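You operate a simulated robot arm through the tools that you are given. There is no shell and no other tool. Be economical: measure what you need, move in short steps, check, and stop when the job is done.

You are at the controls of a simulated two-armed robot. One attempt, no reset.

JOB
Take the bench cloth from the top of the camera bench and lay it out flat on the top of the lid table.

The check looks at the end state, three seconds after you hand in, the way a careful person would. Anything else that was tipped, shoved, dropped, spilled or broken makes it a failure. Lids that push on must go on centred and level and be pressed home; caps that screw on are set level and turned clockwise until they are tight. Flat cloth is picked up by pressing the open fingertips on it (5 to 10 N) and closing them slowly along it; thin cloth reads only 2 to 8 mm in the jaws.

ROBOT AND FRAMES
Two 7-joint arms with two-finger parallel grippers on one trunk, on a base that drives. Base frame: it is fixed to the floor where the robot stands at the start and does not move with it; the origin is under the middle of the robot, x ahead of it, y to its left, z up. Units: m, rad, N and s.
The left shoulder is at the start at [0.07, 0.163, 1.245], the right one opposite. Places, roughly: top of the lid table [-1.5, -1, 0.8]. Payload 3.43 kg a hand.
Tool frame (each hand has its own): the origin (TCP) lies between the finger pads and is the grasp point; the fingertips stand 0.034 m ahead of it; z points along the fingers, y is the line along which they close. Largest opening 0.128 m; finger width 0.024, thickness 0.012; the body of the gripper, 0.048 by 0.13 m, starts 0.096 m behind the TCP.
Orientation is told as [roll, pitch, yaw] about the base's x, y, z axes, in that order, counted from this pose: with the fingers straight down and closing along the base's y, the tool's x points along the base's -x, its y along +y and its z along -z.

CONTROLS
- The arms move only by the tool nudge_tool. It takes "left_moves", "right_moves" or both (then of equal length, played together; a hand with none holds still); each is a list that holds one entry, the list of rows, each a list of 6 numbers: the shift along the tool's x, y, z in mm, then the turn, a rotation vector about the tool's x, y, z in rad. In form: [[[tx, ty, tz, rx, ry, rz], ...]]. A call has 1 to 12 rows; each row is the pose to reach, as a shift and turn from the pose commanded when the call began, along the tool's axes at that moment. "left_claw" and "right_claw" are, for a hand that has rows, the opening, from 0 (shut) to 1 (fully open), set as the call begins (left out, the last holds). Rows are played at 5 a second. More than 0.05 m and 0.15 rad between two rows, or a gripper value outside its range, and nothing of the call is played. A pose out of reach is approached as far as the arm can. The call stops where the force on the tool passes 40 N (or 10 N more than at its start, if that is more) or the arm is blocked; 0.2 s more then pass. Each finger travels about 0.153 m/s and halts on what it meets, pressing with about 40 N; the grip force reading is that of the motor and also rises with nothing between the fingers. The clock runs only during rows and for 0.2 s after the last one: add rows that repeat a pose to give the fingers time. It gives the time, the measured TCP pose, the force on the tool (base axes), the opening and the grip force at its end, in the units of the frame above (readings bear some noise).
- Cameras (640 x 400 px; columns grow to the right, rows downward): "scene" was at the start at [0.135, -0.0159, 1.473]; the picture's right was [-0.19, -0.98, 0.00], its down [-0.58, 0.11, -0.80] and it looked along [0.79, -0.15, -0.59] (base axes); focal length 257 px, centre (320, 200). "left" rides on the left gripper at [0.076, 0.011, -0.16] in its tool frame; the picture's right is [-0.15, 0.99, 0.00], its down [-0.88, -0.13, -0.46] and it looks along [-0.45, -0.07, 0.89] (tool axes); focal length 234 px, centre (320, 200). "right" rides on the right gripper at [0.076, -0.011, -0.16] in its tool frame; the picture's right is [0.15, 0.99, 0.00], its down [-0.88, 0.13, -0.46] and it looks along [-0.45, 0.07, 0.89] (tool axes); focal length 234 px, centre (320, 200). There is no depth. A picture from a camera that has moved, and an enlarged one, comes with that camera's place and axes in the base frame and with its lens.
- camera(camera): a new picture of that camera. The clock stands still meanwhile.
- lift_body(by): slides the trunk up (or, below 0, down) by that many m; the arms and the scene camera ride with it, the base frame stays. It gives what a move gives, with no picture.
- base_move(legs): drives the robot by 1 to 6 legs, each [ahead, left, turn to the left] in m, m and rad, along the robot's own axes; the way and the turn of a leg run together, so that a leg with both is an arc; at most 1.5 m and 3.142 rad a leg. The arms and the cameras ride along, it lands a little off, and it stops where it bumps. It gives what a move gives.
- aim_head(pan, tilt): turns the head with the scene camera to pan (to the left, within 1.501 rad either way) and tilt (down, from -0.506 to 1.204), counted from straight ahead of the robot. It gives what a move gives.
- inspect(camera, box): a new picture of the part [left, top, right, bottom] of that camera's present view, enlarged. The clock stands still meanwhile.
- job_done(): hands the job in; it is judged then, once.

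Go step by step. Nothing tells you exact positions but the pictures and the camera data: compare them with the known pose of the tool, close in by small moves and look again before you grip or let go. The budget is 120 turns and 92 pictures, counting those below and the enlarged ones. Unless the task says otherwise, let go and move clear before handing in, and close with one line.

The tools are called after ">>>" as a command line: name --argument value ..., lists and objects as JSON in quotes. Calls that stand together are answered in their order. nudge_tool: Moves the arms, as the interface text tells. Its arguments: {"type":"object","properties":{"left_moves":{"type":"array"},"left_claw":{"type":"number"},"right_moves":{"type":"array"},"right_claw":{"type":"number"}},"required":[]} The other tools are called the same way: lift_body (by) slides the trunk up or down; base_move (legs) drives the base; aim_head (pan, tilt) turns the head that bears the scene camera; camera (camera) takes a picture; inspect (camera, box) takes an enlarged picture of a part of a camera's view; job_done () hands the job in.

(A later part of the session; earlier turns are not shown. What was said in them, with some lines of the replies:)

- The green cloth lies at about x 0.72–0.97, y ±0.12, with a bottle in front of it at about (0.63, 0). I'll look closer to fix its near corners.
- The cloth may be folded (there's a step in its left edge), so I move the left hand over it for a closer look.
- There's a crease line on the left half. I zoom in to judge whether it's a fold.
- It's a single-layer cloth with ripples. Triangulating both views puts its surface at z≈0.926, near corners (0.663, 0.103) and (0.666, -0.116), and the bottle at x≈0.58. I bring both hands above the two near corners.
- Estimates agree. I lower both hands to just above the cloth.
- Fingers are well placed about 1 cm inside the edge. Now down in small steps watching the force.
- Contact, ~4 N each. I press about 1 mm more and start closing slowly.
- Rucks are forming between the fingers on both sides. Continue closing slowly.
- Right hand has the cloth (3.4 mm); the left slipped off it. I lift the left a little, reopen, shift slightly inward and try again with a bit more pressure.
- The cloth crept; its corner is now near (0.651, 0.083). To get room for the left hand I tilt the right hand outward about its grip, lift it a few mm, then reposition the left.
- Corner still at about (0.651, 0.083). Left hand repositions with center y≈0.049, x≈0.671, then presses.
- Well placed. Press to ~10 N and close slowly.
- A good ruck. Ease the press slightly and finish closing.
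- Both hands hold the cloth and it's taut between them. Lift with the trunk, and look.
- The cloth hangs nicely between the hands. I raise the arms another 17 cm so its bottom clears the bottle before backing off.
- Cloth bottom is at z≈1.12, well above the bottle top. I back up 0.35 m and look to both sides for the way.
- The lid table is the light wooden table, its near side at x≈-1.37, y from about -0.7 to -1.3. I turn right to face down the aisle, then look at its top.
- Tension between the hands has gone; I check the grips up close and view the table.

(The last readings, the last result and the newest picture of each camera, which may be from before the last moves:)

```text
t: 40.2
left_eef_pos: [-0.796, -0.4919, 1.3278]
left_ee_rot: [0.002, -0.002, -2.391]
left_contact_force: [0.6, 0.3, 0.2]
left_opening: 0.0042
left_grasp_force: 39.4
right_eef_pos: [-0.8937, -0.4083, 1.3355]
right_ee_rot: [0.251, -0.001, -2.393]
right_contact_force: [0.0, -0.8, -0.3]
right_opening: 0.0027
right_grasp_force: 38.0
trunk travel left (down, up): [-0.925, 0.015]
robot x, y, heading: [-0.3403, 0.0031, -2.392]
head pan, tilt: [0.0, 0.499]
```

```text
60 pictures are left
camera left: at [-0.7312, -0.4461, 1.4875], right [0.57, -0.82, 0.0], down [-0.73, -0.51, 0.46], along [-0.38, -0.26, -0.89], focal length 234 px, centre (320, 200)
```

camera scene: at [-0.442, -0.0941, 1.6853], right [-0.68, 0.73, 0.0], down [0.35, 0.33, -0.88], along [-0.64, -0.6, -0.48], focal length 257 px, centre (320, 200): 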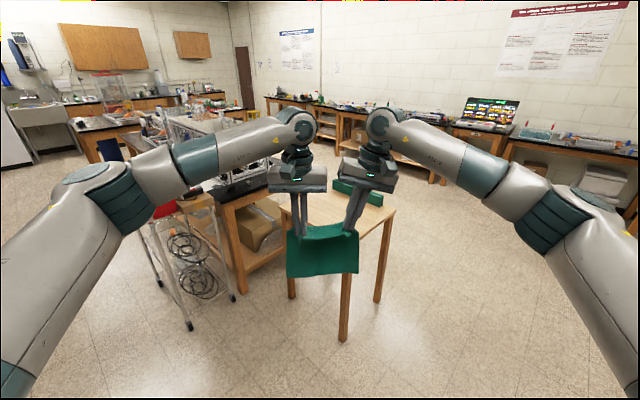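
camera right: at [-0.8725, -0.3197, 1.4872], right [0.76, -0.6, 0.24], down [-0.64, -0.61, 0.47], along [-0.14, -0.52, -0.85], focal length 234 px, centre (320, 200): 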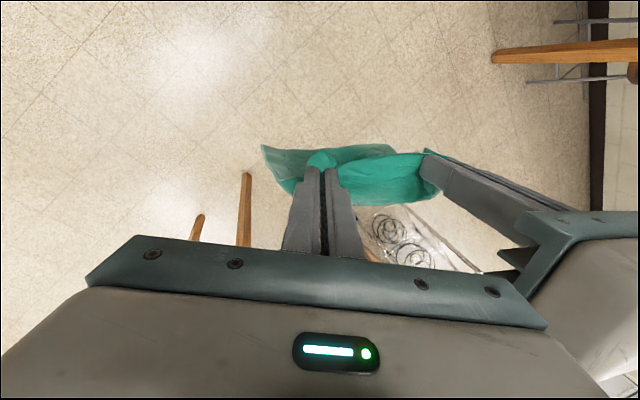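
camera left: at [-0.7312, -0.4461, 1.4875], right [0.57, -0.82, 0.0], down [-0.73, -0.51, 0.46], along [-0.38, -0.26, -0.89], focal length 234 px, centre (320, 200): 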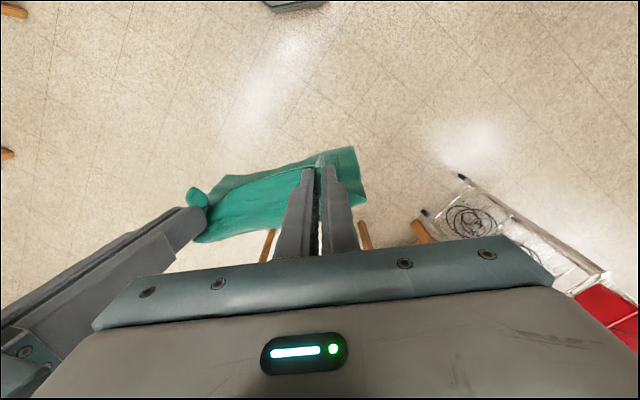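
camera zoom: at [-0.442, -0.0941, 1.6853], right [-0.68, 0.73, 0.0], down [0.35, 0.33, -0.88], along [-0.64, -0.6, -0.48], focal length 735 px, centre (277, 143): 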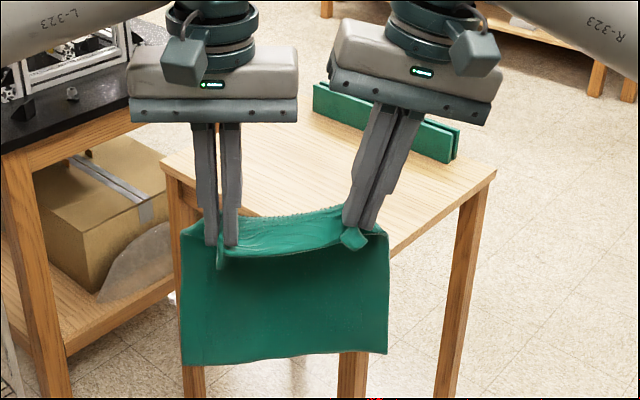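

Grips still hold, with the edge strip between the hands slack. The table spans about x -1.37…-1.87, y -0.72…-1.34, with a green rack along its far edge (x≈-1.83). I turn to face -x and shift over in line with the table.

>>> base_move --legs '[[0, 0, -0.75], [0, 0.5, 0], [0, 0.53, 0]]'

>>> camera --camera "scene"

```text
t: 47.7
left_eef_pos: [-0.9967, -1.066, 1.3276]
left_ee_rot: [0.002, 0.001, -3.127]
left_contact_force: [0.1, -0.2, 0.1]
left_opening: 0.004
left_grasp_force: 39.2
right_eef_pos: [-1.0137, -0.9406, 1.3342]
right_ee_rot: [0.251, 0.0, -3.127]
right_contact_force: [-0.2, -0.5, -0.1]
right_opening: 0.0026
right_grasp_force: 38.1
trunk travel left (down, up): [-0.925, 0.015]
robot x, y, heading: [-0.3246, -1.0175, -3.128]
head pan, tilt: [0.0, 0.499]
```

```text
59 pictures are left
camera scene: at [-0.469, -1.0106, 1.6853], right [-0.01, 1.0, 0.0], down [0.48, 0.01, -0.88], along [-0.88, -0.01, -0.48], focal length 257 px, centre (320, 200)
```

scene: 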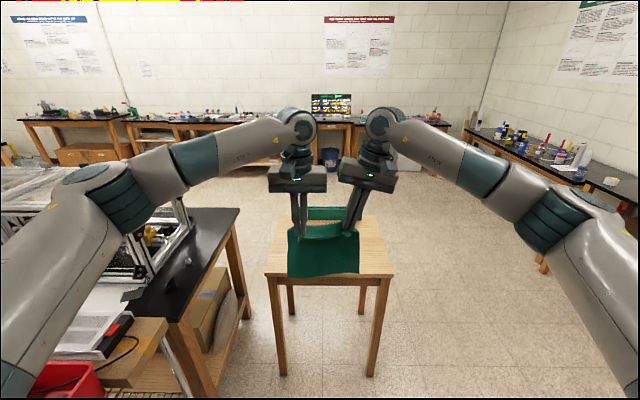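

Table top now measured at x -1.37…-1.86, y -0.66…-1.27; the island's gear on the left stays clear of the arm. I drive ahead to bring the hands over the table.

>>> base_move --legs '[[0.4, -0.03, 0], [0.25, 0, 0]]'

>>> aim_head --pan 0 --tilt 0.8

>>> camera --camera "scene"

>>> camera --camera "left"

>>> camera --camera "right"

```text
t: 51.6
left_eef_pos: [-1.6345, -1.0489, 1.3299]
left_ee_rot: [0.001, -0.002, -3.126]
left_contact_force: [1.1, 0.0, -0.6]
left_opening: 0.0041
left_grasp_force: 38.4
right_eef_pos: [-1.6519, -0.9241, 1.3366]
right_ee_rot: [0.25, -0.001, -3.125]
right_contact_force: [0.5, -0.5, 0.3]
right_opening: 0.0026
right_grasp_force: 37.4
trunk travel left (down, up): [-0.925, 0.015]
robot x, y, heading: [-0.9701, -0.9926, -3.125]
head pan, tilt: [0.0, 0.499]
```

```text
t: 52.4
left_eef_pos: [-1.6384, -1.0508, 1.3275]
left_ee_rot: [0.001, 0.002, -3.127]
left_contact_force: [-0.5, 0.0, -1.0]
left_opening: 0.004
left_grasp_force: 38.3
right_eef_pos: [-1.6553, -0.923, 1.3354]
right_ee_rot: [0.249, 0.002, -3.126]
right_contact_force: [-0.4, -0.5, -0.3]
right_opening: 0.0027
right_grasp_force: 37.2
trunk travel left (down, up): [-0.925, 0.015]
robot x, y, heading: [-0.9685, -0.9916, -3.13]
head pan, tilt: [0.0, 0.799]
```

```text
58 pictures are left
camera scene: at [-1.101, -0.9928, 1.6592], right [-0.02, 1.0, 0.0], down [0.72, 0.01, -0.7], along [-0.7, -0.01, -0.72], focal length 257 px, centre (320, 200)
```

scene: 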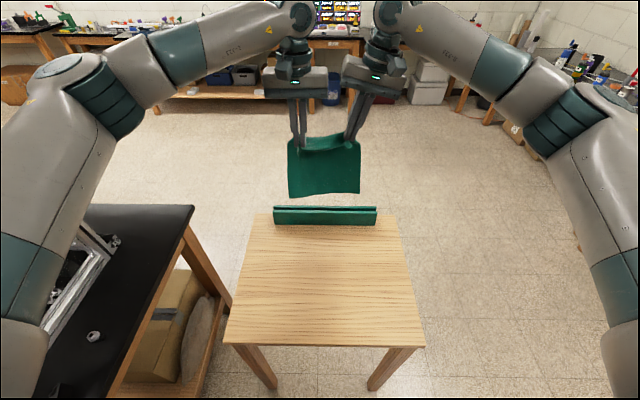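

```text
57 pictures are left
camera left: at [-1.5614, -1.0591, 1.4871], right [-0.13, -0.99, 0.0], down [-0.88, 0.12, 0.45], along [-0.45, 0.06, -0.89], focal length 234 px, centre (320, 200)
```

left: 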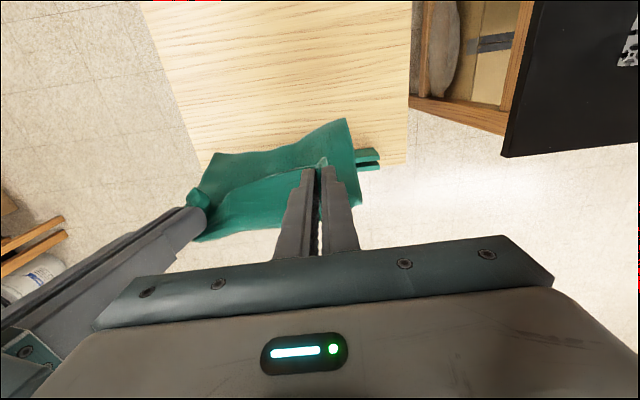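

```text
56 pictures are left
camera right: at [-1.5812, -0.8716, 1.4867], right [0.16, -0.96, 0.25], down [-0.88, -0.03, 0.47], along [-0.45, -0.29, -0.85], focal length 234 px, centre (320, 200)
```

right: 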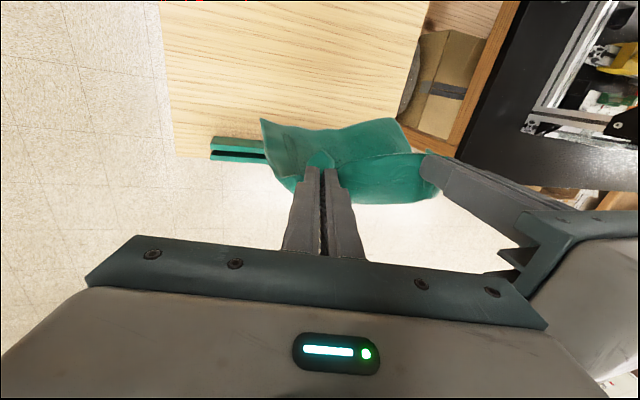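

Everything is lined up: cloth center over table center, rack front at x≈-1.77. I lower the trunk 0.2 m and re-check.

>>> lift_body --by -0.2

>>> camera --camera "scene"

>>> camera --camera "left"

```text
t: 54.5
left_eef_pos: [-1.6371, -1.0507, 1.1275]
left_ee_rot: [-0.001, 0.0, -3.125]
left_contact_force: [0.1, 0.0, 0.0]
left_opening: 0.004
left_grasp_force: 38.4
right_eef_pos: [-1.6541, -0.9236, 1.1363]
right_ee_rot: [0.25, 0.001, -3.126]
right_contact_force: [-0.7, 0.5, 0.2]
right_opening: 0.0025
right_grasp_force: 37.5
trunk travel left (down, up): [-0.725, 0.215]
robot x, y, heading: [-0.9695, -0.9885, -3.127]
head pan, tilt: [0.0, 0.799]
```

```text
55 pictures are left
camera scene: at [-1.0991, -0.9927, 1.4594], right [-0.02, 1.0, 0.0], down [0.72, 0.01, -0.7], along [-0.7, -0.01, -0.72], focal length 257 px, centre (320, 200)
```

scene: 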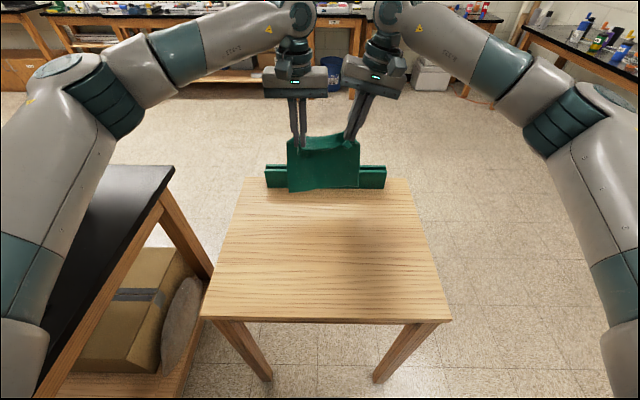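

```text
54 pictures are left
camera left: at [-1.5598, -1.0591, 1.2879], right [-0.13, -0.99, 0.0], down [-0.88, 0.12, 0.46], along [-0.45, 0.06, -0.89], focal length 234 px, centre (320, 200)
```

left: 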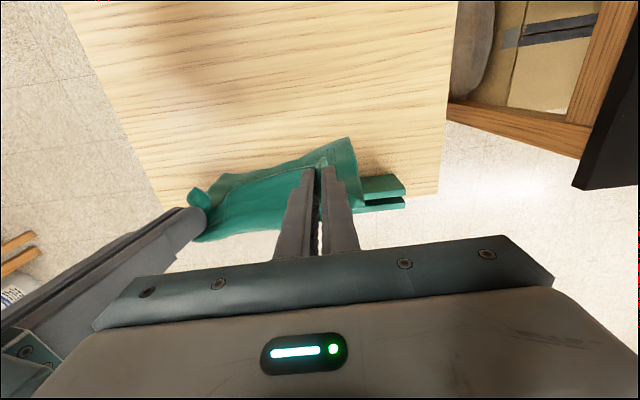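

Table top triangulates to z≈0.825 and the cloth bottom is at ≈0.915. I lower the hands 75 mm straight down.

>>> nudge_tool --left_moves '[[[0, 0, 15, 0, 0, 0], [0, 0, 30, 0, 0, 0], [0, 0, 45, 0, 0, 0], [0, 0, 60, 0, 0, 0], [0, 0, 75, 0, 0, 0], [0, 0, 75, 0, 0, 0]]]' --right_moves '[[[0, -3.7, 14.5, 0, 0, 0], [0, -7.4, 29.1, 0, 0, 0], [0, -11.1, 43.6, 0, 0, 0], [0, -14.8, 58.1, 0, 0, 0], [0, -18.5, 72.7, 0, 0, 0], [0, -18.5, 72.7, 0, 0, 0]]]'

>>> inspect --camera "scene" --box '[240, 110, 400, 230]'

```text
t: 56.0
left_eef_pos: [-1.6356, -1.0511, 1.0547]
left_ee_rot: [0.001, 0.0, -3.126]
left_contact_force: [-0.1, -0.2, 0.1]
left_opening: 0.004
left_grasp_force: 38.4
right_eef_pos: [-1.6551, -0.9233, 1.0579]
right_ee_rot: [0.249, 0.001, -3.126]
right_contact_force: [0.5, -0.7, -0.3]
right_opening: 0.0025
right_grasp_force: 37.6
trunk travel left (down, up): [-0.725, 0.215]
robot x, y, heading: [-0.9706, -0.9908, -3.125]
head pan, tilt: [0.0, 0.799]
```

```text
3.33 times, centred on (320, 170) of scene
camera zoom: at [-1.099, -0.9927, 1.4594], right [-0.02, 1.0, 0.0], down [0.72, 0.01, -0.7], along [-0.7, -0.01, -0.72], focal length 857 px, centre (320, 300)
```

zoom: 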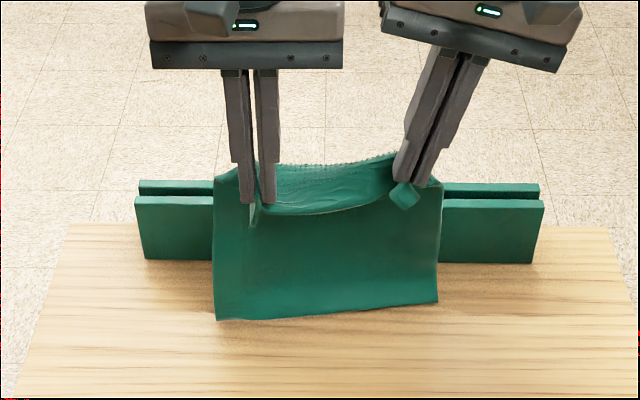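

Bottom edge is about 3 cm above the table. Now the laying motion: touch down, then bring the hands toward the robot while lowering along an arc.

>>> nudge_tool --left_moves '[[[0, 0, 15, 0, 0, 0], [3, 0, 30, 0, 0, 0], [25, 0, 36, 0, 0, 0], [50, 0, 43, 0, 0, 0], [78, 0, 56, 0, 0, 0], [92, 0, 66, 0, 0, 0], [105, 0, 77, 0, 0, 0], [118, 0, 89, 0, 0, 0], [130, 0, 103, 0, 0, 0], [130, 0, 103, 0, 0, 0]]]' --right_moves '[[[0, -3.7, 14.5, 0, 0, 0], [3, -7.4, 29.1, 0, 0, 0], [25, -8.9, 34.9, 0, 0, 0], [50, -10.6, 41.7, 0, 0, 0], [78, -13.8, 54.3, 0, 0, 0], [92, -16.3, 64, 0, 0, 0], [105, -19, 74.6, 0, 0, 0], [118, -22, 86.2, 0, 0, 0], [130, -25.4, 99.8, 0, 0, 0], [130, -25.4, 99.8, 0, 0, 0]]]'

>>> inspect --camera "scene" --box '[220, 120, 420, 280]'

>>> camera --camera "left"

```text
t: 58.1
left_eef_pos: [-1.5075, -1.0481, 0.9482]
left_ee_rot: [0.001, 0.001, -3.126]
left_contact_force: [-0.3, 1.0, 0.4]
left_opening: 0.004
left_grasp_force: 38.9
right_eef_pos: [-1.5266, -0.9228, 0.9555]
right_ee_rot: [0.248, 0.0, -3.126]
right_contact_force: [0.1, 0.3, 0.5]
right_opening: 0.0027
right_grasp_force: 37.0
trunk travel left (down, up): [-0.725, 0.215]
robot x, y, heading: [-0.968, -0.9933, -3.127]
head pan, tilt: [0.0, 0.799]
```

```text
2.50 times, centred on (320, 200) of scene
camera zoom: at [-1.0993, -0.9927, 1.4593], right [-0.02, 1.0, 0.0], down [0.72, 0.01, -0.7], along [-0.7, -0.01, -0.72], focal length 643 px, centre (320, 200)
```

zoom: 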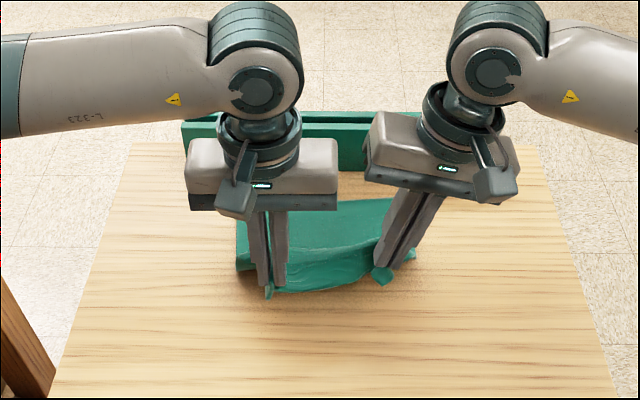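

```text
51 pictures are left
camera left: at [-1.43, -1.0577, 1.1084], right [-0.13, -0.99, 0.0], down [-0.88, 0.12, 0.46], along [-0.45, 0.06, -0.89], focal length 234 px, centre (320, 200)
```

left: 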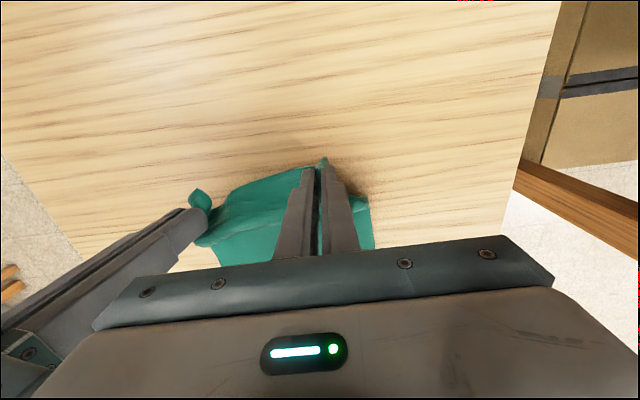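

The cloth trails properly behind the hands. I finish the arc to just above the table.

>>> nudge_tool --left_moves '[[[11, 0, 15, 0, 0, 0], [20, 0, 30, 0, 0, 0], [27, 0, 45, 0, 0, 0], [33, 0, 60, 0, 0, 0], [36, 0, 70, 0, 0, 0], [36, 0, 70, 0, 0, 0]]]' --right_moves '[[[11, -4.2, 16.5, 0, 0, 0], [20, -8.4, 33, 0, 0, 0], [27, -12.3, 48.5, 0, 0, 0], [33, -16.3, 64, 0, 0, 0], [36, -18.8, 73.6, 0, 0, 0], [36, -18.8, 73.6, 0, 0, 0]]]'

>>> inspect --camera "scene" --box '[220, 120, 420, 280]'

>>> camera --camera "left"

>>> camera --camera "right"

```text
t: 59.4
left_eef_pos: [-1.4735, -1.0488, 0.8876]
left_ee_rot: [-0.006, -0.016, -3.123]
left_contact_force: [3.6, -4.6, 20.5]
left_opening: 0.004
left_grasp_force: 38.4
right_eef_pos: [-1.4888, -0.9224, 0.8888]
right_ee_rot: [0.256, -0.01, -3.126]
right_contact_force: [3.7, 2.2, 16.4]
right_opening: 0.0028
right_grasp_force: 37.8
trunk travel left (down, up): [-0.725, 0.215]
robot x, y, heading: [-0.9704, -0.9883, -3.124]
head pan, tilt: [0.0, 0.799]
stopped in row 6 (left hand): the force on the tool passed its limit (the readings are from after the stop); the commanded pose is now the measured one
```

```text
2.50 times, centred on (320, 200) of scene
camera zoom: at [-1.096, -0.9928, 1.4602], right [-0.02, 1.0, 0.0], down [0.72, 0.01, -0.7], along [-0.7, -0.01, -0.72], focal length 643 px, centre (320, 200)
```

zoom: 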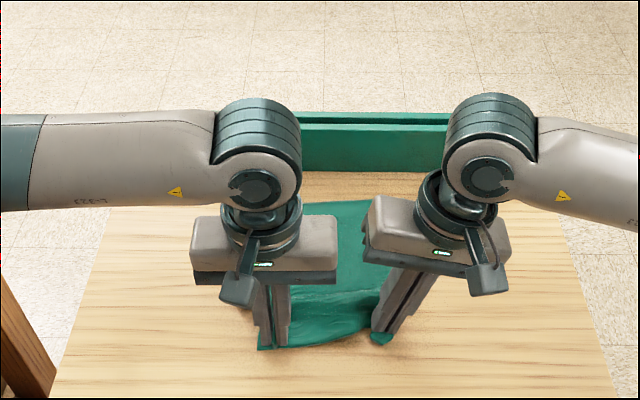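

```text
49 pictures are left
camera left: at [-1.394, -1.0575, 1.0458], right [-0.13, -0.99, 0.0], down [-0.88, 0.11, 0.47], along [-0.47, 0.06, -0.88], focal length 234 px, centre (320, 200)
```

left: 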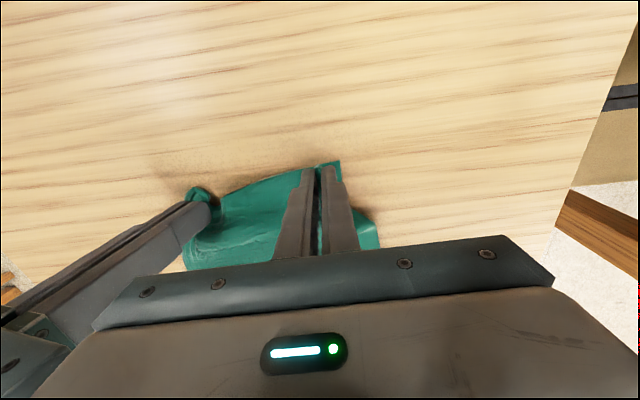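

```text
48 pictures are left
camera right: at [-1.413, -0.8705, 1.0398], right [0.16, -0.95, 0.25], down [-0.88, -0.02, 0.48], along [-0.46, -0.3, -0.84], focal length 234 px, centre (320, 200)
```

right: 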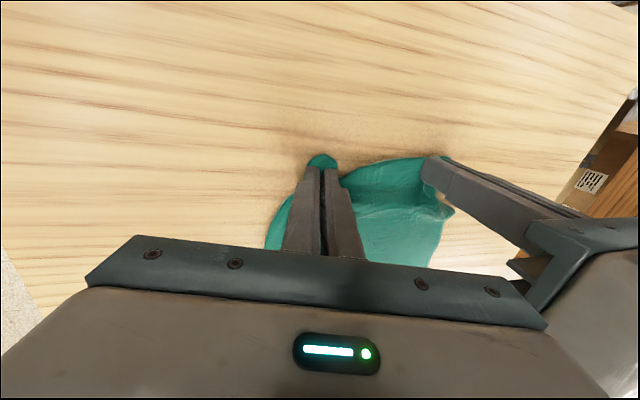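

Contact with the table (z≈0.853). I raise a few mm, pull 15 mm toward the robot to draw the cloth straight, then look.

>>> nudge_tool --left_moves '[[[0, 0, -5, 0, 0, 0], [8, 0, -5, 0, 0, 0], [16, 0, -4, 0, 0, 0], [16, 0, -4, 0, 0, 0]]]' --right_moves '[[[0, 1.2, -4.8, 0, 0, 0], [8, 1.2, -4.8, 0, 0, 0], [16, 1, -3.9, 0, 0, 0], [16, 1, -3.9, 0, 0, 0]]]'

>>> inspect --camera "scene" --box '[260, 170, 380, 270]'

```text
t: 60.4
left_eef_pos: [-1.4586, -1.0476, 0.8877]
left_ee_rot: [-0.007, -0.01, -3.125]
left_contact_force: [0.6, -0.6, 0.8]
left_opening: 0.0042
left_grasp_force: 38.4
right_eef_pos: [-1.4749, -0.9225, 0.8903]
right_ee_rot: [0.255, -0.009, -3.127]
right_contact_force: [-0.3, -0.1, 1.0]
right_opening: 0.0027
right_grasp_force: 36.6
trunk travel left (down, up): [-0.725, 0.215]
robot x, y, heading: [-0.967, -0.9919, -3.128]
head pan, tilt: [0.0, 0.799]
```

```text
4.00 times, centred on (320, 220) of scene
camera zoom: at [-1.0994, -0.9927, 1.4593], right [-0.02, 1.0, 0.0], down [0.72, 0.01, -0.7], along [-0.7, -0.01, -0.72], focal length 1029 px, centre (320, 120)
```

zoom: 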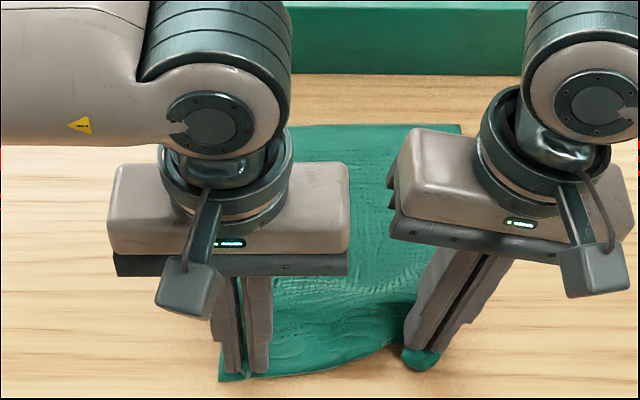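

It lies nicely flat behind the grips. Left hand: press lightly and open slowly, to spread its ruck back out.

>>> nudge_tool --left_moves '[[[0, 0, 1, 0, 0, 0], [0, 0, 2, 0, 0, 0], [0, 0, 2, 0, 0, 0]]]'

>>> nudge_tool --left_moves '[[[0, 0, 0, 0, 0, 0], [0, 0, 0, 0, 0, 0]]]' --left_claw 0.09

>>> nudge_tool --left_moves '[[[0, 0, 0, 0, 0, 0], [0, 0, 0, 0, 0, 0]]]' --left_claw 0.16

>>> inspect --camera "left" --box '[240, 120, 400, 220]'

```text
t: 61.2
left_eef_pos: [-1.4573, -1.0476, 0.8865]
left_ee_rot: [-0.006, -0.015, -3.122]
left_contact_force: [-0.1, -3.4, 16.6]
left_opening: 0.0038
left_grasp_force: 38.0
right_eef_pos: [-1.4736, -0.9222, 0.8916]
right_ee_rot: [0.252, -0.008, -3.128]
right_contact_force: [0.1, -0.2, 1.3]
right_opening: 0.0025
right_grasp_force: 36.9
trunk travel left (down, up): [-0.725, 0.215]
robot x, y, heading: [-0.9693, -0.991, -3.126]
head pan, tilt: [0.0, 0.799]
```

```text
t: 61.8
left_eef_pos: [-1.4586, -1.0465, 0.8872]
left_ee_rot: [-0.004, -0.013, -3.125]
left_contact_force: [-1.1, -1.1, 18.5]
left_opening: 0.0101
left_grasp_force: 0.1
right_eef_pos: [-1.4742, -0.9212, 0.8912]
right_ee_rot: [0.254, -0.008, -3.127]
right_contact_force: [0.1, -0.5, 0.4]
right_opening: 0.0028
right_grasp_force: 37.4
trunk travel left (down, up): [-0.725, 0.215]
robot x, y, heading: [-0.9692, -0.9899, -3.126]
head pan, tilt: [0.0, 0.799]
```

```text
t: 62.4
left_eef_pos: [-1.4577, -1.0469, 0.886]
left_ee_rot: [-0.006, -0.015, -3.123]
left_contact_force: [-1.0, 0.7, 19.9]
left_opening: 0.0177
left_grasp_force: 0.0
right_eef_pos: [-1.474, -0.9225, 0.8905]
right_ee_rot: [0.256, -0.008, -3.128]
right_contact_force: [-1.4, -0.2, 0.1]
right_opening: 0.003
right_grasp_force: 37.9
trunk travel left (down, up): [-0.725, 0.215]
robot x, y, heading: [-0.9684, -0.9898, -3.126]
head pan, tilt: [0.0, 0.799]
```

```text
4.00 times, centred on (320, 170) of left
camera zoom: at [-1.3792, -1.056, 1.0455], right [-0.13, -0.99, 0.0], down [-0.88, 0.11, 0.47], along [-0.46, 0.06, -0.88], focal length 937 px, centre (320, 320)
```

zoom: 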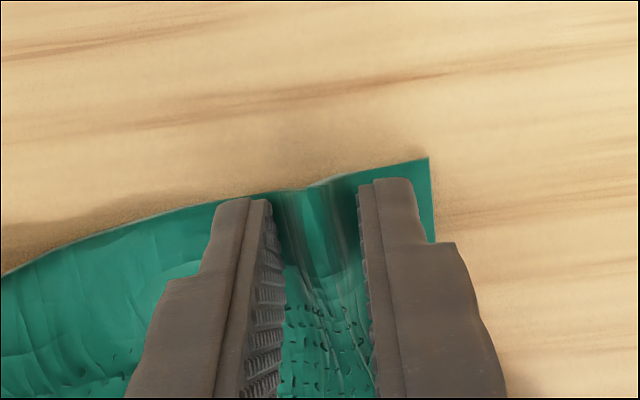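

Exactly the reverse of picking: the ruck spreads out. Continue opening, with a bit less pressure.

>>> nudge_tool --left_moves '[[[0, 0, -1, 0, 0, 0], [0, 0, -1, 0, 0, 0]]]' --left_claw 0.24

>>> nudge_tool --left_moves '[[[0, 0, 0, 0, 0, 0], [0, 0, 0, 0, 0, 0]]]' --left_claw 0.31

>>> inspect --camera "left" --box '[240, 120, 400, 220]'

```text
t: 63.0
left_eef_pos: [-1.4582, -1.0478, 0.8872]
left_ee_rot: [-0.003, -0.012, -3.123]
left_contact_force: [1.4, 1.1, 12.2]
left_opening: 0.0293
left_grasp_force: 0.0
right_eef_pos: [-1.4747, -0.9223, 0.8919]
right_ee_rot: [0.256, -0.008, -3.128]
right_contact_force: [0.0, 0.0, 0.7]
right_opening: 0.0025
right_grasp_force: 36.9
trunk travel left (down, up): [-0.725, 0.215]
robot x, y, heading: [-0.9666, -0.9888, -3.131]
head pan, tilt: [0.0, 0.799]
```

```text
t: 63.6
left_eef_pos: [-1.4582, -1.0468, 0.8873]
left_ee_rot: [-0.006, -0.012, -3.123]
left_contact_force: [1.2, 0.4, 8.3]
left_opening: 0.0384
left_grasp_force: 0.0
right_eef_pos: [-1.4748, -0.922, 0.8904]
right_ee_rot: [0.254, -0.008, -3.128]
right_contact_force: [0.4, 0.1, 0.3]
right_opening: 0.0028
right_grasp_force: 38.0
trunk travel left (down, up): [-0.725, 0.215]
robot x, y, heading: [-0.9719, -0.9886, -3.124]
head pan, tilt: [0.0, 0.799]
```

```text
4.00 times, centred on (320, 170) of left
camera zoom: at [-1.3799, -1.0567, 1.0461], right [-0.13, -0.99, 0.0], down [-0.88, 0.11, 0.47], along [-0.46, 0.06, -0.88], focal length 937 px, centre (320, 320)
```

zoom: 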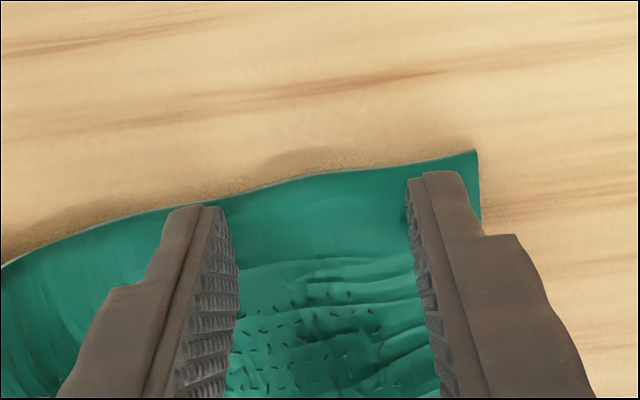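

Left corner is spread flat. I lift the left hand clear and outward, then bring the right upright.

>>> nudge_tool --left_moves '[[[0, 0, -10, 0, 0, 0], [0, 0, -40, 0, 0, 0], [0, 20, -80, 0, 0, 0], [0, 60, -100, 0, 0, 0], [0, 100, -110, 0, 0, 0], [0, 120, -110, 0, 0, 0], [0, 120, -110, 0, 0, 0]]]'

>>> inspect --camera "scene" --box '[240, 160, 400, 280]'

>>> inspect --camera "right" --box '[240, 120, 400, 220]'

```text
t: 65.2
left_eef_pos: [-1.4547, -1.1704, 0.9973]
left_ee_rot: [-0.006, -0.013, -3.124]
left_contact_force: [0.1, -0.3, -1.0]
left_opening: 0.0397
left_grasp_force: 0.1
right_eef_pos: [-1.4766, -0.9218, 0.8902]
right_ee_rot: [0.255, -0.007, -3.127]
right_contact_force: [-0.5, -1.0, 0.6]
right_opening: 0.0029
right_grasp_force: 36.8
trunk travel left (down, up): [-0.725, 0.215]
robot x, y, heading: [-0.9644, -0.9926, -3.124]
head pan, tilt: [0.0, 0.799]
```

```text
3.33 times, centred on (320, 220) of scene
camera zoom: at [-1.0995, -0.9924, 1.4593], right [-0.02, 1.0, 0.0], down [0.72, 0.01, -0.7], along [-0.7, -0.01, -0.72], focal length 857 px, centre (320, 133)
```

zoom: 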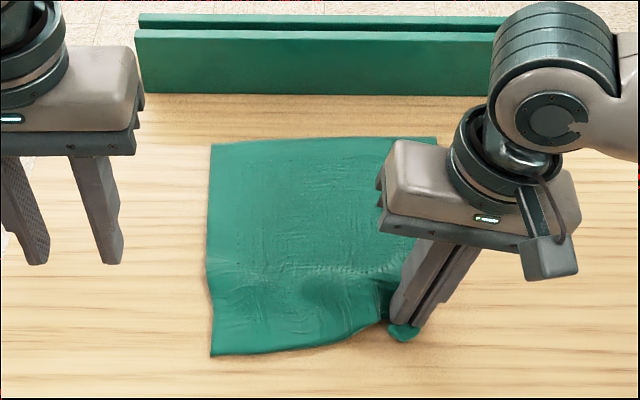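

```text
4.00 times, centred on (320, 170) of right
camera zoom: at [-1.3993, -0.8703, 1.042], right [0.16, -0.96, 0.25], down [-0.88, -0.02, 0.48], along [-0.45, -0.29, -0.84], focal length 937 px, centre (320, 320)
```

zoom: 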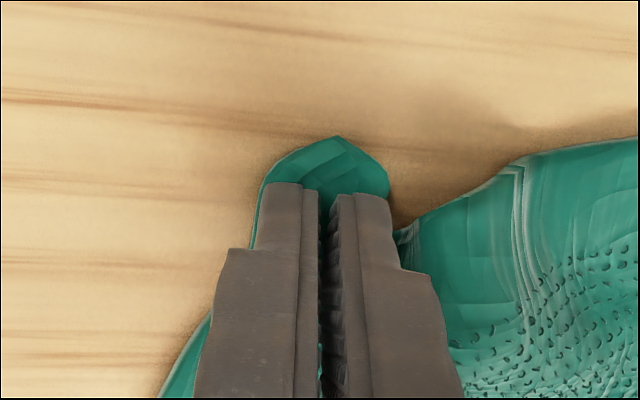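

The cloth lies well. I bring the right hand upright, ease the corner 12 mm outward and 8 mm toward the robot, then press lightly.

>>> nudge_tool --right_moves '[[[0, 1, -4, 0.13, 0, 0], [0, 1, -4, 0.25, 0, 0], [4, -5, -3, 0.25, 0, 0], [8, -11, -2, 0.25, 0, 0], [8, -11, -2, 0.25, 0, 0]]]'

>>> inspect --camera "scene" --box '[240, 160, 400, 280]'

>>> inspect --camera "right" --box '[240, 120, 400, 220]'

```text
t: 66.4
left_eef_pos: [-1.4558, -1.1696, 0.9949]
left_ee_rot: [-0.005, -0.012, -3.123]
left_contact_force: [-0.3, 0.1, 0.7]
left_opening: 0.0398
left_grasp_force: 0.1
right_eef_pos: [-1.4677, -0.9104, 0.8897]
right_ee_rot: [0.004, -0.008, -3.128]
right_contact_force: [-0.3, 0.2, 1.3]
right_opening: 0.0028
right_grasp_force: 37.9
trunk travel left (down, up): [-0.725, 0.215]
robot x, y, heading: [-0.9673, -0.9912, -3.128]
head pan, tilt: [0.0, 0.799]
```

```text
3.33 times, centred on (320, 220) of scene
camera zoom: at [-1.0994, -0.9929, 1.4594], right [-0.02, 1.0, 0.0], down [0.72, 0.01, -0.7], along [-0.7, -0.01, -0.72], focal length 857 px, centre (320, 133)
```

zoom: 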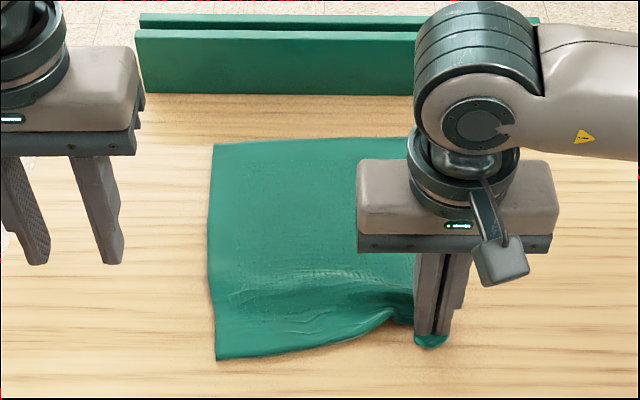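

```text
4.00 times, centred on (320, 170) of right
camera zoom: at [-1.3915, -0.8974, 1.0486], right [0.16, -0.99, 0.0], down [-0.88, -0.14, 0.46], along [-0.46, -0.08, -0.89], focal length 937 px, centre (320, 320)
```

zoom: 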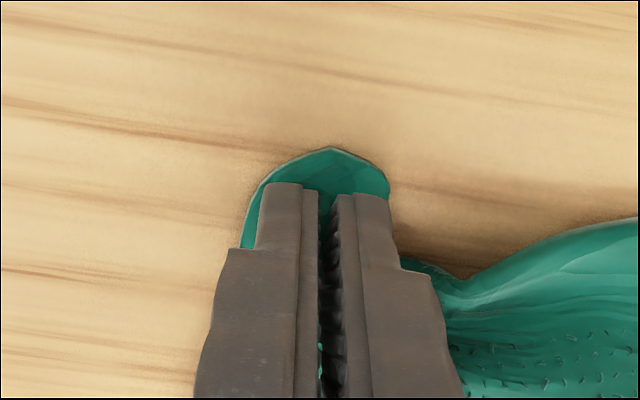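

Now press lightly and open the right slowly.

>>> nudge_tool --right_moves '[[[0, 0, 1.5, 0, 0, 0], [0, 0, 2.5, 0, 0, 0], [0, 0, 2.5, 0, 0, 0]]]'

>>> nudge_tool --right_moves '[[[0, 0, 0, 0, 0, 0], [0, 0, 0, 0, 0, 0]]]' --right_claw 0.08

>>> nudge_tool --right_moves '[[[0, 0, 0, 0, 0, 0], [0, 0, 0, 0, 0, 0]]]' --right_claw 0.16

>>> inspect --camera "right" --box '[240, 120, 400, 220]'

```text
t: 67.2
left_eef_pos: [-1.4551, -1.1686, 0.9966]
left_ee_rot: [-0.005, -0.012, -3.124]
left_contact_force: [0.6, -1.0, -0.8]
left_opening: 0.0395
left_grasp_force: 0.1
right_eef_pos: [-1.4679, -0.91, 0.8881]
right_ee_rot: [0.004, -0.009, -3.129]
right_contact_force: [-2.9, 2.9, 16.2]
right_opening: 0.003
right_grasp_force: 37.4
trunk travel left (down, up): [-0.725, 0.215]
robot x, y, heading: [-0.9671, -0.9919, -3.128]
head pan, tilt: [0.0, 0.799]
```

```text
t: 67.8
left_eef_pos: [-1.4544, -1.1702, 0.9968]
left_ee_rot: [-0.006, -0.012, -3.123]
left_contact_force: [0.5, -0.3, 0.0]
left_opening: 0.0398
left_grasp_force: 0.1
right_eef_pos: [-1.4666, -0.9107, 0.8878]
right_ee_rot: [0.004, -0.007, -3.129]
right_contact_force: [-2.5, 2.8, 15.6]
right_opening: 0.0076
right_grasp_force: 0.0
trunk travel left (down, up): [-0.725, 0.215]
robot x, y, heading: [-0.9638, -0.9886, -3.127]
head pan, tilt: [0.0, 0.799]
```

```text
t: 68.4
left_eef_pos: [-1.4542, -1.1704, 0.9967]
left_ee_rot: [-0.005, -0.012, -3.124]
left_contact_force: [-0.5, 0.2, 0.8]
left_opening: 0.0398
left_grasp_force: 0.0
right_eef_pos: [-1.4664, -0.9109, 0.8871]
right_ee_rot: [0.003, -0.009, -3.126]
right_contact_force: [-0.3, 0.4, 15.7]
right_opening: 0.0163
right_grasp_force: 0.1
trunk travel left (down, up): [-0.725, 0.215]
robot x, y, heading: [-0.9668, -0.9904, -3.128]
head pan, tilt: [0.0, 0.799]
```

```text
4.00 times, centred on (320, 170) of right
camera zoom: at [-1.3903, -0.8981, 1.0464], right [0.16, -0.99, 0.0], down [-0.88, -0.14, 0.46], along [-0.46, -0.08, -0.89], focal length 937 px, centre (320, 320)
```

zoom: 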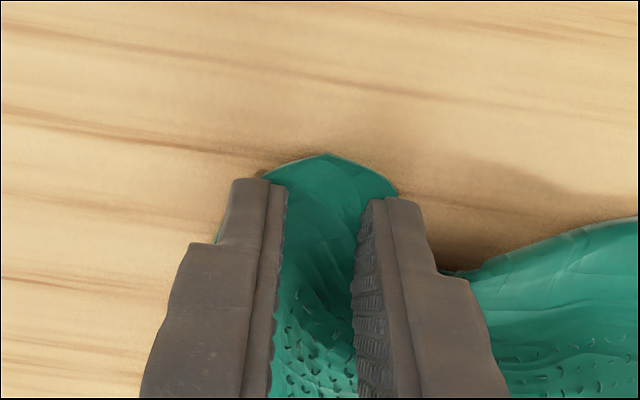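

>>> nudge_tool --right_moves '[[[0, 0, -1, 0, 0, 0], [0, 0, -1, 0, 0, 0]]]' --right_claw 0.24

>>> nudge_tool --right_moves '[[[0, 0, 0, 0, 0, 0], [0, 0, -15, 0, 0, 0], [0, 0, -50, 0, 0, 0], [0, -30, -90, 0, 0, 0], [0, -70, -110, 0, 0, 0], [0, -100, -110, 0, 0, 0], [0, -100, -110, 0, 0, 0]]]'

>>> inspect --camera "scene" --box '[240, 160, 400, 280]'

>>> camera --camera "right"

```text
t: 69.0
left_eef_pos: [-1.454, -1.1697, 0.9956]
left_ee_rot: [-0.004, -0.014, -3.122]
left_contact_force: [0.4, 0.8, -0.6]
left_opening: 0.0398
left_grasp_force: 0.1
right_eef_pos: [-1.4665, -0.9111, 0.8873]
right_ee_rot: [0.003, -0.007, -3.128]
right_contact_force: [1.3, -0.9, 15.5]
right_opening: 0.026
right_grasp_force: 0.1
trunk travel left (down, up): [-0.725, 0.215]
robot x, y, heading: [-0.9685, -0.9903, -3.124]
head pan, tilt: [0.0, 0.799]
```

```text
t: 70.6
left_eef_pos: [-1.4562, -1.17, 0.9962]
left_ee_rot: [-0.005, -0.012, -3.123]
left_contact_force: [0.0, 0.3, 0.7]
left_opening: 0.0398
left_grasp_force: 0.0
right_eef_pos: [-1.469, -0.8104, 0.9989]
right_ee_rot: [0.005, -0.007, -3.128]
right_contact_force: [0.1, -0.4, 1.0]
right_opening: 0.0307
right_grasp_force: 0.0
trunk travel left (down, up): [-0.725, 0.215]
robot x, y, heading: [-0.9676, -0.9916, -3.127]
head pan, tilt: [0.0, 0.799]
```

```text
3.33 times, centred on (320, 220) of scene
camera zoom: at [-1.0998, -0.9935, 1.4593], right [-0.02, 1.0, 0.0], down [0.72, 0.01, -0.7], along [-0.7, -0.01, -0.72], focal length 857 px, centre (320, 133)
```

zoom: 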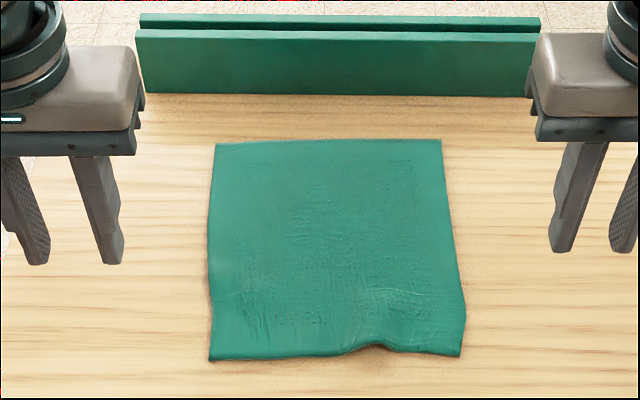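

```text
38 pictures are left
camera right: at [-1.3928, -0.7967, 1.1579], right [0.16, -0.99, 0.0], down [-0.88, -0.14, 0.46], along [-0.46, -0.08, -0.89], focal length 234 px, centre (320, 200)
```

right: 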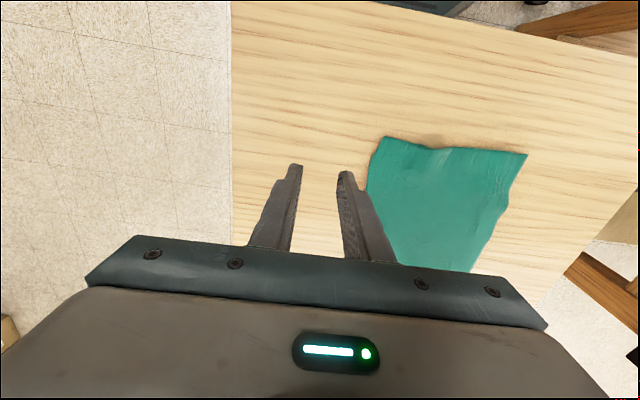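

The cloth is laid out almost perfectly; one small ripple remains at the near edge. I look closer.

>>> inspect --camera "scene" --box '[285, 210, 365, 270]'

>>> inspect --camera "right" --box '[350, 110, 550, 260]'

```text
6.67 times, centred on (325, 240) of scene
camera zoom: at [-1.0998, -0.9935, 1.4593], right [-0.02, 1.0, 0.0], down [0.72, 0.01, -0.7], along [-0.7, -0.01, -0.72], focal length 1715 px, centre (287, -67)
```

zoom: 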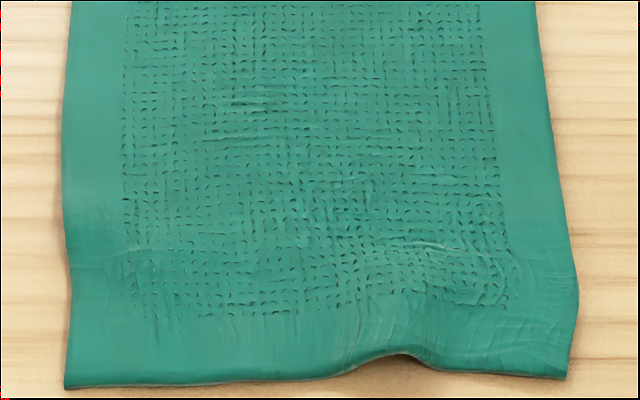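

```text
2.67 times, centred on (450, 185) of right
camera zoom: at [-1.3928, -0.7967, 1.1579], right [0.16, -0.99, 0.0], down [-0.88, -0.14, 0.46], along [-0.46, -0.08, -0.89], focal length 624 px, centre (-27, 240)
```

zoom: 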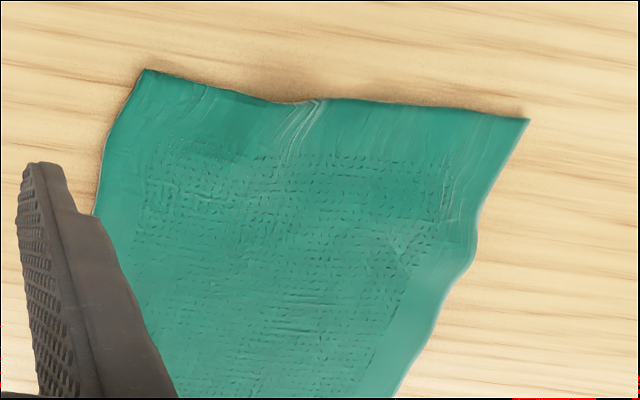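

A ~1 cm ripple at about (-1.455, -0.95). I'll straddle it with the right fingers, press lightly and open, which worked before.

>>> nudge_tool --right_moves '[[[0, 45, 0, 0, 0, 0], [2, 90, 0, 0, 0, 0], [2, 137, 10, 0, 0, 0], [2, 137, 45, 0, 0, 0], [2, 137, 75, 0, 0, 0], [2, 137, 98, 0, 0, 0], [2, 137, 105, 0, 0, 0], [2, 137, 105, 0, 0, 0]]]' --right_claw 0.33

>>> inspect --camera "right" --box '[240, 120, 400, 220]'

```text
t: 72.4
left_eef_pos: [-1.4543, -1.1697, 0.9961]
left_ee_rot: [-0.004, -0.01, -3.123]
left_contact_force: [0.4, 0.6, -0.3]
left_opening: 0.0397
left_grasp_force: 0.0
right_eef_pos: [-1.4637, -0.9503, 0.8922]
right_ee_rot: [0.004, -0.008, -3.125]
right_contact_force: [0.0, -0.4, -0.3]
right_opening: 0.0425
right_grasp_force: 0.0
trunk travel left (down, up): [-0.725, 0.215]
robot x, y, heading: [-0.9681, -0.9919, -3.127]
head pan, tilt: [0.0, 0.799]
```

```text
4.00 times, centred on (320, 170) of right
camera zoom: at [-1.3871, -0.9368, 1.0511], right [0.16, -0.99, 0.0], down [-0.88, -0.14, 0.46], along [-0.46, -0.08, -0.89], focal length 937 px, centre (320, 320)
```

zoom: 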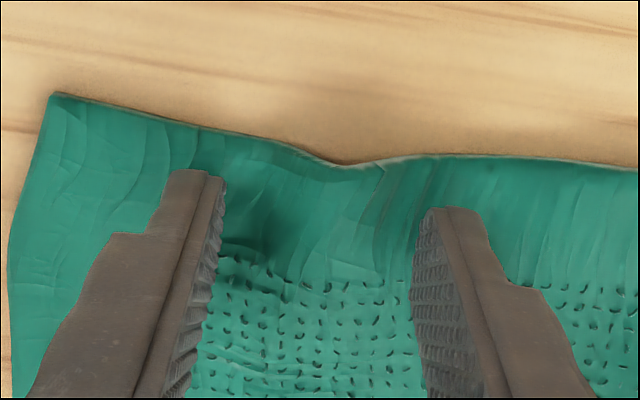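

Straddled exactly. Press and open gradually.

>>> nudge_tool --right_moves '[[[0, 0, 2, 0, 0, 0], [0, 0, 4, 0, 0, 0], [0, 0, 4.5, 0, 0, 0], [0, 0, 4.5, 0, 0, 0]]]'

>>> nudge_tool --right_moves '[[[0, 0, 0, 0, 0, 0], [0, 0, 0, 0, 0, 0]]]' --right_claw 0.37

>>> nudge_tool --right_moves '[[[0, 0, 0, 0, 0, 0], [0, 0, 0, 0, 0, 0]]]' --right_claw 0.42

>>> inspect --camera "right" --box '[240, 120, 400, 220]'

```text
t: 73.4
left_eef_pos: [-1.4548, -1.1702, 0.9964]
left_ee_rot: [-0.004, -0.012, -3.123]
left_contact_force: [-0.2, 0.3, 0.6]
left_opening: 0.0395
left_grasp_force: 0.0
right_eef_pos: [-1.4647, -0.9488, 0.8887]
right_ee_rot: [0.004, -0.006, -3.129]
right_contact_force: [1.9, -0.5, 5.0]
right_opening: 0.0423
right_grasp_force: 0.0
trunk travel left (down, up): [-0.725, 0.215]
robot x, y, heading: [-0.9694, -0.9903, -3.127]
head pan, tilt: [0.0, 0.799]
```

```text
t: 74.0
left_eef_pos: [-1.4543, -1.17, 0.9965]
left_ee_rot: [-0.006, -0.012, -3.122]
left_contact_force: [-0.2, 0.0, -0.1]
left_opening: 0.0396
left_grasp_force: 0.1
right_eef_pos: [-1.4655, -0.9486, 0.888]
right_ee_rot: [0.004, -0.008, -3.129]
right_contact_force: [0.1, 0.5, 5.2]
right_opening: 0.0465
right_grasp_force: 0.1
trunk travel left (down, up): [-0.725, 0.215]
robot x, y, heading: [-0.9688, -0.9917, -3.127]
head pan, tilt: [0.0, 0.799]
```

```text
t: 74.6
left_eef_pos: [-1.4559, -1.1689, 0.9956]
left_ee_rot: [-0.005, -0.012, -3.123]
left_contact_force: [-0.2, -0.6, -0.8]
left_opening: 0.0397
left_grasp_force: 0.1
right_eef_pos: [-1.4653, -0.9485, 0.8875]
right_ee_rot: [0.003, -0.006, -3.129]
right_contact_force: [-0.2, 0.6, 5.8]
right_opening: 0.0521
right_grasp_force: 0.1
trunk travel left (down, up): [-0.725, 0.215]
robot x, y, heading: [-0.9667, -0.9905, -3.128]
head pan, tilt: [0.0, 0.799]
```

```text
4.00 times, centred on (320, 170) of right
camera zoom: at [-1.3883, -0.9357, 1.0475], right [0.16, -0.99, 0.0], down [-0.88, -0.14, 0.46], along [-0.46, -0.08, -0.89], focal length 937 px, centre (320, 320)
```

zoom: 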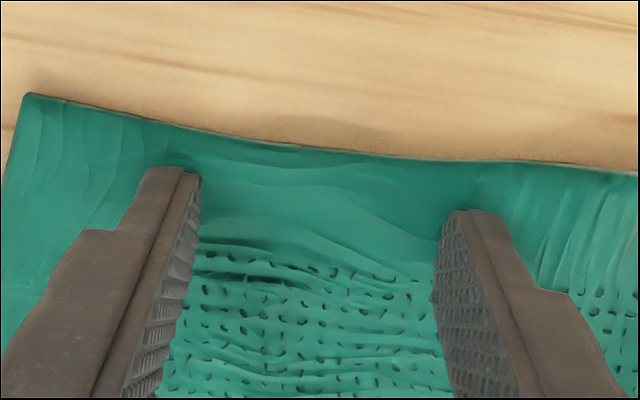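

The ripple is gone. I lift the right hand clear and check the whole result.

>>> nudge_tool --right_moves '[[[0, 0, -10, 0, 0, 0], [0, 0, -40, 0, 0, 0], [0, -20, -80, 0, 0, 0], [0, -65, -110, 0, 0, 0], [0, -110, -120, 0, 0, 0], [0, -140, -120, 0, 0, 0], [0, -140, -120, 0, 0, 0]]]'

>>> inspect --camera "scene" --box '[250, 170, 390, 270]'

>>> inspect --camera "right" --box '[350, 110, 590, 260]'

```text
refused: row 4 steps farther than a row can; nothing moved
```

```text
4.00 times, centred on (320, 220) of scene
camera zoom: at [-1.0991, -0.9929, 1.4594], right [-0.02, 1.0, 0.0], down [0.72, 0.01, -0.7], along [-0.7, -0.01, -0.72], focal length 1029 px, centre (320, 120)
```

zoom: 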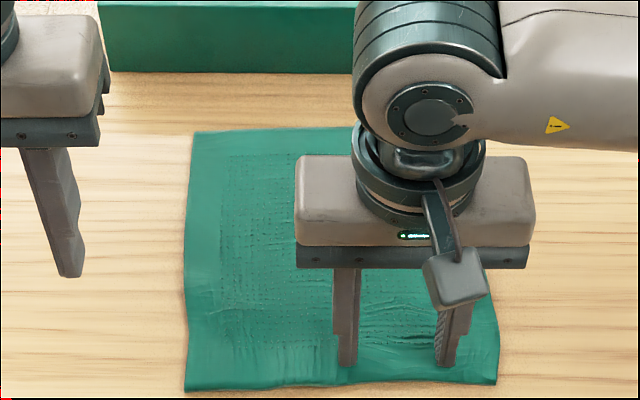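

```text
2.67 times, centred on (470, 185) of right
camera zoom: at [-1.3883, -0.9357, 1.0475], right [0.16, -0.99, 0.0], down [-0.88, -0.14, 0.46], along [-0.46, -0.08, -0.89], focal length 624 px, centre (-80, 240)
```

zoom: 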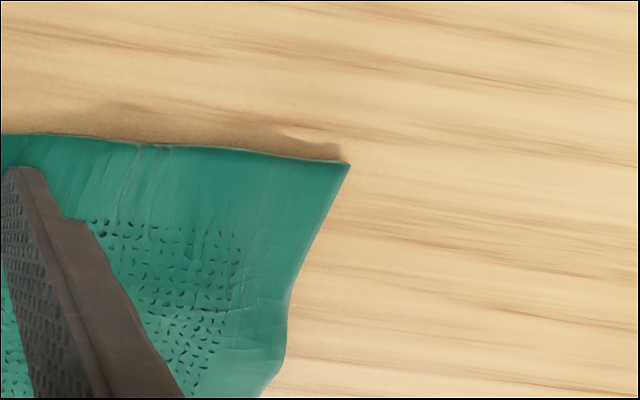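

The step was too long; I repeat the retreat with shorter rows.

>>> nudge_tool --right_moves '[[[0, 0, -10, 0, 0, 0], [0, 0, -40, 0, 0, 0], [0, -20, -80, 0, 0, 0], [0, -55, -110, 0, 0, 0], [0, -95, -120, 0, 0, 0], [0, -140, -120, 0, 0, 0], [0, -140, -120, 0, 0, 0]]]'

>>> inspect --camera "scene" --box '[250, 170, 390, 270]'

>>> inspect --camera "right" --box '[350, 110, 590, 260]'

```text
t: 76.2
left_eef_pos: [-1.4544, -1.1705, 0.996]
left_ee_rot: [-0.005, -0.013, -3.12]
left_contact_force: [-0.7, -0.4, -0.5]
left_opening: 0.0396
left_grasp_force: 0.1
right_eef_pos: [-1.4663, -0.8075, 1.0055]
right_ee_rot: [0.006, -0.007, -3.127]
right_contact_force: [0.6, -0.9, -0.6]
right_opening: 0.0539
right_grasp_force: 0.0
trunk travel left (down, up): [-0.725, 0.215]
robot x, y, heading: [-0.9666, -0.9941, -3.124]
head pan, tilt: [0.0, 0.799]
```

```text
4.00 times, centred on (320, 220) of scene
camera zoom: at [-1.1, -0.9944, 1.4593], right [-0.02, 1.0, 0.0], down [0.72, 0.01, -0.7], along [-0.7, -0.01, -0.72], focal length 1029 px, centre (320, 120)
```

zoom: 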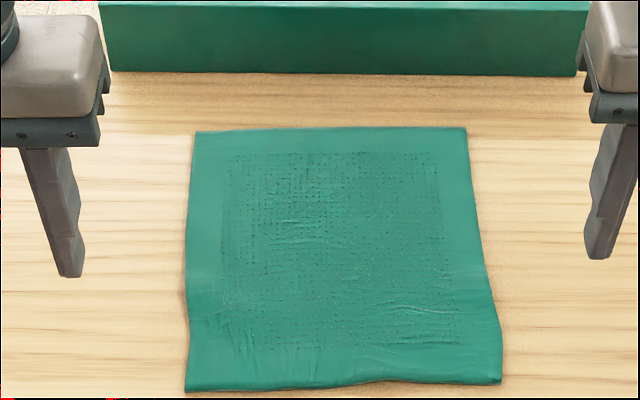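

```text
2.67 times, centred on (470, 185) of right
camera zoom: at [-1.391, -0.7935, 1.1648], right [0.16, -0.99, 0.0], down [-0.88, -0.14, 0.46], along [-0.46, -0.08, -0.89], focal length 624 px, centre (-80, 240)
```

zoom: 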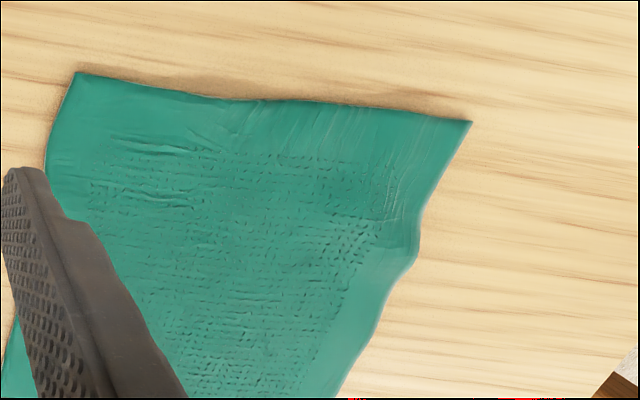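

The cloth lies flat in the middle of the lid table, about 0.23 m square with no folds. Both hands are clear of it and the rack hasn't moved, so I hand in.

>>> job_done

```text
The job is handed in.
```

The bench cloth is off the camera bench and lying flat on the lid table, with both hands clear and no sign in the pictures of anything else being disturbed.
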